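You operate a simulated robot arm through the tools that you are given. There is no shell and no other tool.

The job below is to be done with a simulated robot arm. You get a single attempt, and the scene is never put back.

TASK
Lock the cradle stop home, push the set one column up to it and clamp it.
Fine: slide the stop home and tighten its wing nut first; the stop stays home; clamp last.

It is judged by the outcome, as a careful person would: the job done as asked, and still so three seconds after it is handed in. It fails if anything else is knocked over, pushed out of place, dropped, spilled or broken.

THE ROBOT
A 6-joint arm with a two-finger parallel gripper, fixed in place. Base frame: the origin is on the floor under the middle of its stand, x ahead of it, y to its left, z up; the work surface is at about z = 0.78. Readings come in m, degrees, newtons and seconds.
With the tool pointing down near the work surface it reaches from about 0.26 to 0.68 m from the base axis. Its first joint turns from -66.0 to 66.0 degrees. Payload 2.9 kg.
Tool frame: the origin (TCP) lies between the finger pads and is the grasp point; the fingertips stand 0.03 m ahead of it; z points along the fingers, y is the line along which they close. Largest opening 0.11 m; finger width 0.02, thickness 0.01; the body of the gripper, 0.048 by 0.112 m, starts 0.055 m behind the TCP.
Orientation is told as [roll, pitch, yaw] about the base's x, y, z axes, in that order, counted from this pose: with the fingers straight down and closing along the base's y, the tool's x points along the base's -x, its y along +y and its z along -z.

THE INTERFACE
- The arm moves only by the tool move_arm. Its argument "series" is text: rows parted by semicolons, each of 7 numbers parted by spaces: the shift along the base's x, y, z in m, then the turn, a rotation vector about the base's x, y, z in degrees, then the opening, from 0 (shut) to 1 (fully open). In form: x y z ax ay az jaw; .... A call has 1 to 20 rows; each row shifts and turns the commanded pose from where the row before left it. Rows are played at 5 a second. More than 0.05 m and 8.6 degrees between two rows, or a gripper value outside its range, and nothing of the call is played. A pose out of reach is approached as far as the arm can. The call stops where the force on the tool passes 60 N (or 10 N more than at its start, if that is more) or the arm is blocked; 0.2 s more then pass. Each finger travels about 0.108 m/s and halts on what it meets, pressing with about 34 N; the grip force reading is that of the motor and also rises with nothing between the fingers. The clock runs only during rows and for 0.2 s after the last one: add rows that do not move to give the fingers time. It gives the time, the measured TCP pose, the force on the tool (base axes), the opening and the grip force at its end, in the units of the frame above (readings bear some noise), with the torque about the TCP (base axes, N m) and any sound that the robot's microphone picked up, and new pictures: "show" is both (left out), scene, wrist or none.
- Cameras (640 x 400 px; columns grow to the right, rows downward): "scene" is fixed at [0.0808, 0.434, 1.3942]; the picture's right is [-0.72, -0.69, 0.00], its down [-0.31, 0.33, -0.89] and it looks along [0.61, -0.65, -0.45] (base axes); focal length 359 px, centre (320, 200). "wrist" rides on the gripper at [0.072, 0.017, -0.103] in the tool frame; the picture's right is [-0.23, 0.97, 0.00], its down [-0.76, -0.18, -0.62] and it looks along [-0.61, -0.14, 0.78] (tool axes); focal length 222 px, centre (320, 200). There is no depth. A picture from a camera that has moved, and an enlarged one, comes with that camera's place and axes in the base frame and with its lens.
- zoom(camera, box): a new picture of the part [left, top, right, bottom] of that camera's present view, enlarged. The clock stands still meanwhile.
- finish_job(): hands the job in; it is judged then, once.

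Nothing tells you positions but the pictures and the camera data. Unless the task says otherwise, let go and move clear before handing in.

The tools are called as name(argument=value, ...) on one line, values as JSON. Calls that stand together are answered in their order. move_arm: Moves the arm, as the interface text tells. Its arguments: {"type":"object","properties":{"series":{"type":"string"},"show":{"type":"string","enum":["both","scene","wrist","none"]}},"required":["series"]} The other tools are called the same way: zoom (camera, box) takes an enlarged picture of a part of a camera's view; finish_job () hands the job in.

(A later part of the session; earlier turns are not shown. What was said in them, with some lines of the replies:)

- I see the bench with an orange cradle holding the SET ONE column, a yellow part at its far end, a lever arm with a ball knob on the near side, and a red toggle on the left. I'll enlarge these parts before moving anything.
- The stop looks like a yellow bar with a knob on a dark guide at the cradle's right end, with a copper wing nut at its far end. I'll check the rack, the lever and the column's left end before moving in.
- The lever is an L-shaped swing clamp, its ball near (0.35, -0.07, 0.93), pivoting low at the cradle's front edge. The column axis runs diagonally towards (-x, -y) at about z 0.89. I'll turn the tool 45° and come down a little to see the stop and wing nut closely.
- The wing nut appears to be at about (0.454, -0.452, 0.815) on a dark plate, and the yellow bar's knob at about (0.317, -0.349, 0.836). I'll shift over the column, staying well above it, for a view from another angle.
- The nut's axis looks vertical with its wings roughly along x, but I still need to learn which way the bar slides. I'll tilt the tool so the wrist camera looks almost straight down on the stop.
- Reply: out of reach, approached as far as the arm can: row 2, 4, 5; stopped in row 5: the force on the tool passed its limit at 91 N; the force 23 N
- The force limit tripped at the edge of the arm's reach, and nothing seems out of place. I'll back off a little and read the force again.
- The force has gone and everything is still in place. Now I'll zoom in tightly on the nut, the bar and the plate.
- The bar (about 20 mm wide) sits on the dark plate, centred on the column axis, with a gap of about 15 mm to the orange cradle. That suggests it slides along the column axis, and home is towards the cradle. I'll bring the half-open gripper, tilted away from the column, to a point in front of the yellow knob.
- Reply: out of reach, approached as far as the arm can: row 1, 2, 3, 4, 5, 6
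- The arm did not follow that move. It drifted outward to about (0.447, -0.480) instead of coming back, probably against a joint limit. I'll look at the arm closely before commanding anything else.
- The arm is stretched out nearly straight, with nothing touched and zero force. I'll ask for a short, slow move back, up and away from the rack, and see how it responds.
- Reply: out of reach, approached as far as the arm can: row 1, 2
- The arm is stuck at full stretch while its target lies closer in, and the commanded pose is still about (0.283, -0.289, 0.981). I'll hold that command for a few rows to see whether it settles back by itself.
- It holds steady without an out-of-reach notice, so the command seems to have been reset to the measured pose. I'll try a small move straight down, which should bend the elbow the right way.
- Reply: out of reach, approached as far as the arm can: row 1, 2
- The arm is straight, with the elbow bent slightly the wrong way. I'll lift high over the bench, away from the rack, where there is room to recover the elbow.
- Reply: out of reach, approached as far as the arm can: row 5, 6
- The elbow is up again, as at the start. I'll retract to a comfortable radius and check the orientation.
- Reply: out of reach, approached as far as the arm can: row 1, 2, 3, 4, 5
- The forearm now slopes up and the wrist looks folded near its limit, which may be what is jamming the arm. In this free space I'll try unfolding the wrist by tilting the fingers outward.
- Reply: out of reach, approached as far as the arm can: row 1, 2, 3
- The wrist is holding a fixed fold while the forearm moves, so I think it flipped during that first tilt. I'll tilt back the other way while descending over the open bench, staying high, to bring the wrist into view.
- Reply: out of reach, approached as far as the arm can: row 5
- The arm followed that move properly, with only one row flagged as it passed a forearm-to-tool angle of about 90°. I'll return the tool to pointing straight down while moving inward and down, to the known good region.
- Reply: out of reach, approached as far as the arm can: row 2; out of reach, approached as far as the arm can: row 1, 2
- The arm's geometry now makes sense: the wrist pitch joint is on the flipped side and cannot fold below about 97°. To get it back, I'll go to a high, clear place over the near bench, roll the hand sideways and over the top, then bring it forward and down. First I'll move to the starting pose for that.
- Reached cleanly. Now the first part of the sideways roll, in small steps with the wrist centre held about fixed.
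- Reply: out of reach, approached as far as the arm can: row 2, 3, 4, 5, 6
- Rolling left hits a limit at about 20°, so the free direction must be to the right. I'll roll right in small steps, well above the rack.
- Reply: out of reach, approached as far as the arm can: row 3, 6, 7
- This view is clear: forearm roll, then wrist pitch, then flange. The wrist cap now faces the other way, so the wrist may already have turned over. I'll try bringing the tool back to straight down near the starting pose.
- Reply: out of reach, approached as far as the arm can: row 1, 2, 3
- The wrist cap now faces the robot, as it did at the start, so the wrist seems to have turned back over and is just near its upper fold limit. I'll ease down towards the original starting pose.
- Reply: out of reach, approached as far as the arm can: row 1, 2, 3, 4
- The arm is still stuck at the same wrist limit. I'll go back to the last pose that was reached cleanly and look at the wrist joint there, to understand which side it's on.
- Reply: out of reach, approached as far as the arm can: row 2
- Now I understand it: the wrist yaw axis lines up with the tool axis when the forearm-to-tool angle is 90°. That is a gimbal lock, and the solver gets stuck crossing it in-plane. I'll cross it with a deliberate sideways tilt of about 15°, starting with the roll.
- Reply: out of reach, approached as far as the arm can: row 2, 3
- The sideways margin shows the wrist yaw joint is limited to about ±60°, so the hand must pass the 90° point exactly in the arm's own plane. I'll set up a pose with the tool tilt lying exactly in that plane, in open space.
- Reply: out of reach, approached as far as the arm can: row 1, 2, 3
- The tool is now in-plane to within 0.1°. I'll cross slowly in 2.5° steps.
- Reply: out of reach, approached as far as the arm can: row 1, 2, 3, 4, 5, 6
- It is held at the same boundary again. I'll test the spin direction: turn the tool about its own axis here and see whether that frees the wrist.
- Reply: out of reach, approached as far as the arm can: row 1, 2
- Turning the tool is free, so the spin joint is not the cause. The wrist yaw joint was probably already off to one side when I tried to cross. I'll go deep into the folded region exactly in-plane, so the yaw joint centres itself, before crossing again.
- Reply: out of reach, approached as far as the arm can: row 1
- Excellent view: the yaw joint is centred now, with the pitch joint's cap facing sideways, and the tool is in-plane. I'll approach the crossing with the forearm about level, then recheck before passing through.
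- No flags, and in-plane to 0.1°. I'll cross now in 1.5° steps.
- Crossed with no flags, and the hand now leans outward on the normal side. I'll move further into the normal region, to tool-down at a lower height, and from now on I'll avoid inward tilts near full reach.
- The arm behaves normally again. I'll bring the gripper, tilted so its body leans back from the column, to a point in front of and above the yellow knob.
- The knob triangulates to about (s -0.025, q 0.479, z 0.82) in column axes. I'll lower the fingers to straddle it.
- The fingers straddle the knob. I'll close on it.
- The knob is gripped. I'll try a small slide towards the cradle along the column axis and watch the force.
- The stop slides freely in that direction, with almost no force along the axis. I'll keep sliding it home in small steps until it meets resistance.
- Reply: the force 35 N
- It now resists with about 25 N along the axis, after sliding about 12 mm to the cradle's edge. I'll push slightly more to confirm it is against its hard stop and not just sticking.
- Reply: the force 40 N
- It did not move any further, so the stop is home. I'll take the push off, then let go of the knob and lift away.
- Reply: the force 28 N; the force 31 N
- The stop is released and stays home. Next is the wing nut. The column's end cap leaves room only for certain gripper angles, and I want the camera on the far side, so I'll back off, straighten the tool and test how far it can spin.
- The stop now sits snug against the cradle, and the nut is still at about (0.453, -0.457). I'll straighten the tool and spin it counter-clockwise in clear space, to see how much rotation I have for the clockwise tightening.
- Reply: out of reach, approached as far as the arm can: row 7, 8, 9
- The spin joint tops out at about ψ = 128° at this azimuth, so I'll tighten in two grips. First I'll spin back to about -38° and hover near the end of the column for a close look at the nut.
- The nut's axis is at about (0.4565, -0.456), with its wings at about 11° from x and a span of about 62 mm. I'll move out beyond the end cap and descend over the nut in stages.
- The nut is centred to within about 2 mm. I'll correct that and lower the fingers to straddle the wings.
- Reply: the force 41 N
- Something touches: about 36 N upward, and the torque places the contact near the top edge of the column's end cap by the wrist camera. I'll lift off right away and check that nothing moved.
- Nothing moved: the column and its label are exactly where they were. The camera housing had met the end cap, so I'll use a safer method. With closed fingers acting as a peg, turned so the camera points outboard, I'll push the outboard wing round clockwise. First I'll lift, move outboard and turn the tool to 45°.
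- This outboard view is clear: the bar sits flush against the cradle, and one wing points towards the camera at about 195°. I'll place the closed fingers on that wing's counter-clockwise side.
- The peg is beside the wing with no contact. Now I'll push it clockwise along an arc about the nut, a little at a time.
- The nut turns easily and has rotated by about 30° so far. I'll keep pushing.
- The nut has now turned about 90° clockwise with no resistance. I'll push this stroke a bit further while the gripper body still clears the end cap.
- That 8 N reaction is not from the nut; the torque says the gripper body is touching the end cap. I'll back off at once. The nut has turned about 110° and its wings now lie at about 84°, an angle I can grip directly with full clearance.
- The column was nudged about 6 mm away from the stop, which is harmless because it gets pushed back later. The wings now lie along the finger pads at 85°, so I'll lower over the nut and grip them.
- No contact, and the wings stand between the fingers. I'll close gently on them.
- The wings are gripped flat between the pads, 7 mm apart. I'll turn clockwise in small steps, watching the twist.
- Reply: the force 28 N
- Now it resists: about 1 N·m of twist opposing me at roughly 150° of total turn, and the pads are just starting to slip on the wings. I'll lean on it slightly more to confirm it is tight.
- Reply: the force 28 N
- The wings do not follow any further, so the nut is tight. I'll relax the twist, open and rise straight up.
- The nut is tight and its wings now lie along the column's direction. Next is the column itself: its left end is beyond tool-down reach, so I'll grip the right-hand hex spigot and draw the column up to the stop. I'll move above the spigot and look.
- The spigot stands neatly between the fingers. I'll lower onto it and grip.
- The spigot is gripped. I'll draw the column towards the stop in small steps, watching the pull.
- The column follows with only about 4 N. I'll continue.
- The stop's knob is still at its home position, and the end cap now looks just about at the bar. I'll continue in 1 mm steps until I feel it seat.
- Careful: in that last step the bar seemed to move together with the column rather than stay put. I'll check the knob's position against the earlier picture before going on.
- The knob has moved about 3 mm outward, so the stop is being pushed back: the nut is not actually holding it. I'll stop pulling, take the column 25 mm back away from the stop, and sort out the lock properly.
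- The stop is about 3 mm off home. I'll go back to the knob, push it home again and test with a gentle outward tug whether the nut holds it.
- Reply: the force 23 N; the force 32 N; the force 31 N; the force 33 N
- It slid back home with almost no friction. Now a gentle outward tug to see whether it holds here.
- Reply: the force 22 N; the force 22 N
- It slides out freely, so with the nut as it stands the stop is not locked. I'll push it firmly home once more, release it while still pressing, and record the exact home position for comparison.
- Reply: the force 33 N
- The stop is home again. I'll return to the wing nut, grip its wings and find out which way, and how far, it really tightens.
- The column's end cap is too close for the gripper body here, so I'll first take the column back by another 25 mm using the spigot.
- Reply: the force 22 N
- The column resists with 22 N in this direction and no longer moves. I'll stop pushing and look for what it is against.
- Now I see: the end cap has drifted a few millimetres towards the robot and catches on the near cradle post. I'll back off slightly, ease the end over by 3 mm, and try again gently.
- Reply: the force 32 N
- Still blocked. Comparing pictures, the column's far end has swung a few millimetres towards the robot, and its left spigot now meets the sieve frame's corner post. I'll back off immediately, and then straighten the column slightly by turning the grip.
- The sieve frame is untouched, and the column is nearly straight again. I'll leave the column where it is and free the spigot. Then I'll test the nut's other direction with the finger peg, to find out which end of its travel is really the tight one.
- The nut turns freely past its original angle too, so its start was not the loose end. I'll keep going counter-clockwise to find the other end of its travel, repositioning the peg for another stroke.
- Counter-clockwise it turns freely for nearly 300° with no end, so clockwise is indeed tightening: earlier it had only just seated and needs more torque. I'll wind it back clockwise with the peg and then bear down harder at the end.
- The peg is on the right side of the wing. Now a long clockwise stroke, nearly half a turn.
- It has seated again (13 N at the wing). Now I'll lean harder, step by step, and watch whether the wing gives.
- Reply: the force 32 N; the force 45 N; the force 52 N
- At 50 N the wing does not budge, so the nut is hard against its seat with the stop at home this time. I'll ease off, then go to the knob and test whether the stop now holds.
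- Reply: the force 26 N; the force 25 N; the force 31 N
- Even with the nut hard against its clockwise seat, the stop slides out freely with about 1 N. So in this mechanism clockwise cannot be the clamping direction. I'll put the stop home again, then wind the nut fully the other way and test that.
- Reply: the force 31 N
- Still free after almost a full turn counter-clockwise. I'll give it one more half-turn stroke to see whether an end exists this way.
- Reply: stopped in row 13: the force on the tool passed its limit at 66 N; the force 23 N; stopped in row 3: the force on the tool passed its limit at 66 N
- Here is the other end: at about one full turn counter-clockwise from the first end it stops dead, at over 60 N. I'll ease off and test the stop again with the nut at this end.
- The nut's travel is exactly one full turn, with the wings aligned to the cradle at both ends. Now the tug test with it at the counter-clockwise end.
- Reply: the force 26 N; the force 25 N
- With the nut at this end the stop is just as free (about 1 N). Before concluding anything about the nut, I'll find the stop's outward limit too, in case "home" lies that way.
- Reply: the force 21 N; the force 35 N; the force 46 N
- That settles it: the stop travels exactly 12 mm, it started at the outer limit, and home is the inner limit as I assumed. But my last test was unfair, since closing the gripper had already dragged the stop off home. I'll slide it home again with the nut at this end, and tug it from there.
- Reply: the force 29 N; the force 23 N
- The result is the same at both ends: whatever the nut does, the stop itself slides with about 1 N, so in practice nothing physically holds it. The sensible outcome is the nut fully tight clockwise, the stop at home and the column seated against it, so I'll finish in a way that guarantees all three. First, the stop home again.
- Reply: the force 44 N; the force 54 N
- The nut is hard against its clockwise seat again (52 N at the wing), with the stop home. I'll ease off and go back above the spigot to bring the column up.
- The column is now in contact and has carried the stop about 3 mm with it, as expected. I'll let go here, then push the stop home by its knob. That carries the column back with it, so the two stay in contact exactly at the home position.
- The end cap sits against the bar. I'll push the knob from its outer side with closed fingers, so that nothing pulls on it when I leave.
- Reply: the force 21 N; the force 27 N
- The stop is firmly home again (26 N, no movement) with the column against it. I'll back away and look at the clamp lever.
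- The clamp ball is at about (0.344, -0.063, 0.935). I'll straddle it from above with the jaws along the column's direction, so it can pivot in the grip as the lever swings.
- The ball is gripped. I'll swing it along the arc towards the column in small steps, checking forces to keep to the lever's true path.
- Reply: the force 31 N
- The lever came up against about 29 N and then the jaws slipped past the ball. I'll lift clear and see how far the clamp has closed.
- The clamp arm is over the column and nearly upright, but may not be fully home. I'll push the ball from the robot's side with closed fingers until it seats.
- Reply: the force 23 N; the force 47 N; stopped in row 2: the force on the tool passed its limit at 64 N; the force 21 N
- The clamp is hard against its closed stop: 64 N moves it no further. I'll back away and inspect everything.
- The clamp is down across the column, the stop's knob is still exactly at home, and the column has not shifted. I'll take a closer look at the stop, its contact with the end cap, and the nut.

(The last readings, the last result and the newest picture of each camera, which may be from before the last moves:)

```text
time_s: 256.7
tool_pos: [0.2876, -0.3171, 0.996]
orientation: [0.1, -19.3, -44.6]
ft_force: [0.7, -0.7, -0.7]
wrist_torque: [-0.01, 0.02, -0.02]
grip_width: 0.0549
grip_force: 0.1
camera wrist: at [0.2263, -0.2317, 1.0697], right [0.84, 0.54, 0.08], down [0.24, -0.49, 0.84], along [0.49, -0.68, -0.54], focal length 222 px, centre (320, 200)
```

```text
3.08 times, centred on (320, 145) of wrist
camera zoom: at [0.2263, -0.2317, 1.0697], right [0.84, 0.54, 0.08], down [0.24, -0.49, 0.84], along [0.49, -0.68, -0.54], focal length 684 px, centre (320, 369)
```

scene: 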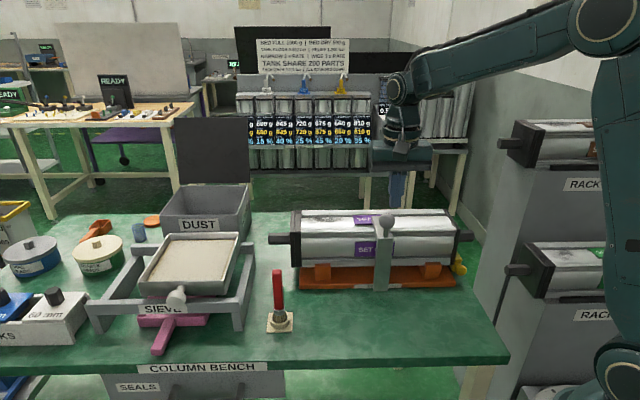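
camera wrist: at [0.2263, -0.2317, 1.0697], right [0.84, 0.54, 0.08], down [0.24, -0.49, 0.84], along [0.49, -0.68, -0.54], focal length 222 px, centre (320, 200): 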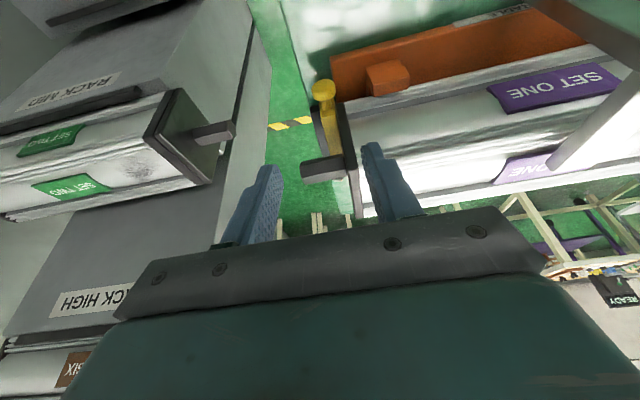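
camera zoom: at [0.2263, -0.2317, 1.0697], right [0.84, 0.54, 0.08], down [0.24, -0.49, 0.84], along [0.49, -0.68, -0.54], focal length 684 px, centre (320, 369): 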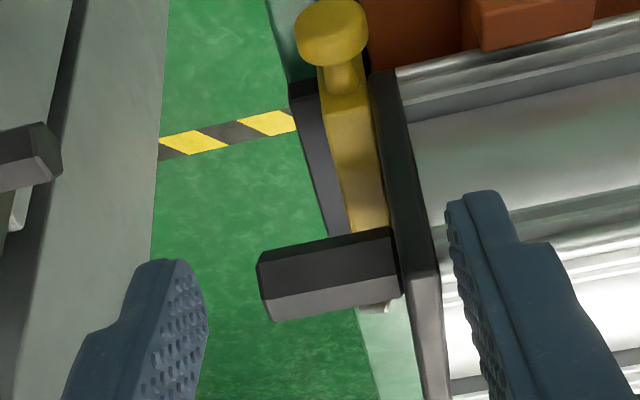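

The end cap sits flush against the bar with no visible gap. One last look at the nut from above before handing in.

move_arm(series="0.015 -0.001 0.02 3.4 3.4 0 0.5; 0.025 -0.004 0.02 3.4 3.4 0 0.5; 0.03 -0.006 0.01 3.4 3.4 0 0.5; 0.03 -0.007 0.005 2.8 2.8 0 0.5; 0 0 0 0 0 0 0.5", show="both")

zoom(camera="wrist", box=[220, 60, 360, 220])

```text
time_s: 257.9
tool_pos: [0.3904, -0.3327, 1.0521]
orientation: [0.2, -0.8, -44.7]
ft_force: [0.1, -0.2, -0.5]
wrist_torque: [-0.02, 0.01, 0.02]
grip_width: 0.0551
grip_force: 0.1
camera wrist: at [0.3487, -0.269, 1.1542], right [0.85, 0.53, 0.01], down [0.41, -0.66, 0.63], along [0.34, -0.53, -0.77], focal length 222 px, centre (320, 200)
```

scene: 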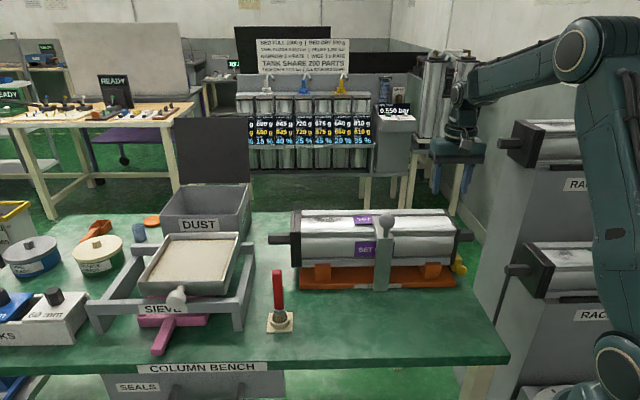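
wrist: 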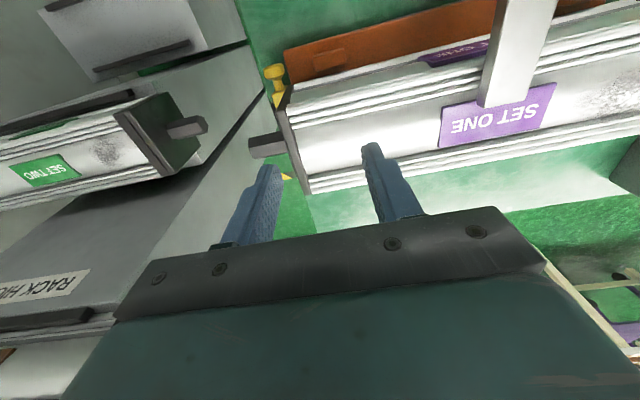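

```text
2.50 times, centred on (290, 140) of wrist
camera zoom: at [0.3487, -0.269, 1.1542], right [0.85, 0.53, 0.01], down [0.41, -0.66, 0.63], along [0.34, -0.53, -0.77], focal length 555 px, centre (395, 350)
```

zoom: 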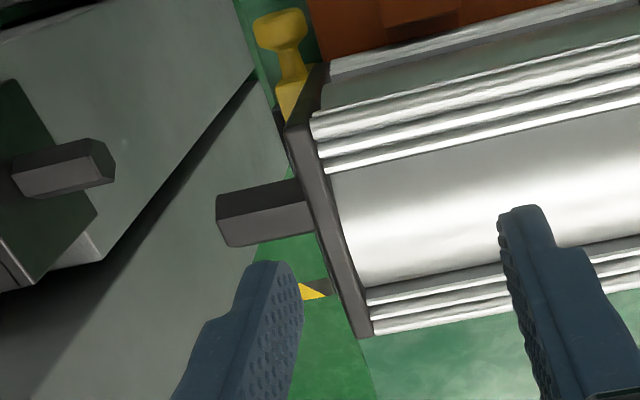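

Everything is in its final place: stop home, wing nut seated clockwise, column against the stop, clamp down, bench otherwise undisturbed. I'll withdraw to a clear position and make one last check.

move_arm(series="-0.018 0.016 0.025 0 0 0 0.5; -0.022 0.02 0.03 0 0 0 0.5; -0.025 0.022 0.03 0 0 0 0.5; -0.025 0.022 0.02 0 0 0 0.5; 0 0 0 0 0 0 0.5; 0 0 0 0 0 0 0.5; 0 0 0 0 0 0 0.5", show="scene")

zoom(camera="scene", box=[420, 220, 480, 290])

zoom(camera="scene", box=[240, 190, 500, 350])

```text
time_s: 259.5
tool_pos: [0.2972, -0.2526, 1.1546]
orientation: [0.2, -0.8, -44.8]
ft_force: [0.3, -0.6, -0.6]
wrist_torque: [-0.04, 0.0, 0.0]
grip_width: 0.0546
grip_force: 0.0
```

scene: 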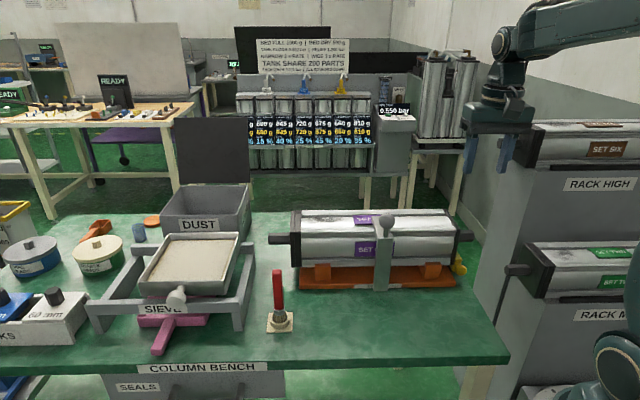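

```text
5.71 times, centred on (450, 255) of scene
camera zoom: at [0.0808, 0.4341, 1.3942], right [-0.72, -0.69, 0.0], down [-0.31, 0.33, -0.89], along [0.61, -0.65, -0.45], focal length 2050 px, centre (-423, -114)
```

zoom: 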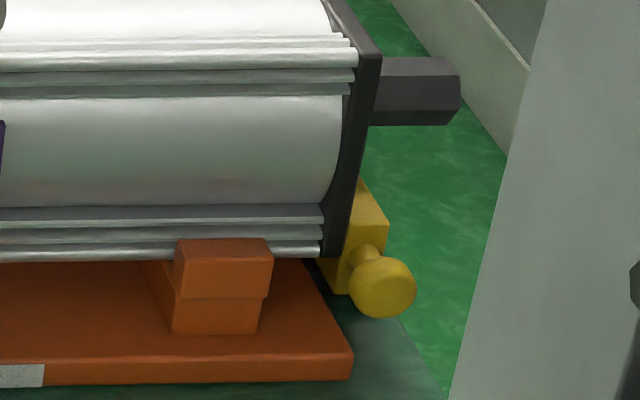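

```text
2.46 times, centred on (370, 270) of scene
camera zoom: at [0.0808, 0.4341, 1.3942], right [-0.72, -0.69, 0.0], down [-0.31, 0.33, -0.89], along [0.61, -0.65, -0.45], focal length 883 px, centre (197, 28)
```

zoom: 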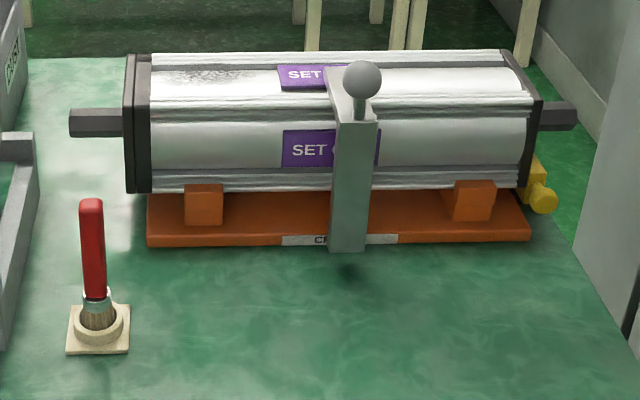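

Nothing has moved since I let go: the stop is home, the nut is hard against its clockwise end, the column is up against the stop, the clamp is closed, and the arm is clear. One reservation: in my tug tests the nut never actually gripped the stop, so the stop stays home only because it was pushed there with the column resting against it. I'm handing it in.

finish_job()

```text
The job is handed in.
```

The job is handed in with everything in the position you asked for. However, I could not confirm that the wing nut actually locks the stop.

**Final state, from the last pictures and force readings:**
- **Stop:** at the inner limit of its 12 mm travel. It started at the outer limit.
- **Wing nut:** turned clockwise about 150° from where it started, hard against the end of its travel. It did not move with about 50 N on the wing.
- **Column:** end cap against the stop, with no gap visible.
- **Clamp:** closed last, hard against its end (64 N moved it no further).
- **Surroundings:** nothing else looks moved, and the arm is clear.

**What may count against it:**
- **The nut does not hold the stop.** In tug tests with the nut at each end of its travel, the stop slid with only 1–2 N. It stays home because I pushed it there, not because it is locked.
- **The stop was pushed off home twice.** Each time I brought the column up, it carried the stop out by 3–4 mm. The last time I pushed the stop back home with the column still against it, then clamped.
- **Contacts along the way:**
  - The wrist camera housing rested on the column's end cap at about 36 N.
  - The gripper body nudged the column about 6 mm.
  - While I was moving the column back, its far end caught on something, most likely the sieve frame, at up to about 32 N. The frame showed no movement in the pictures.
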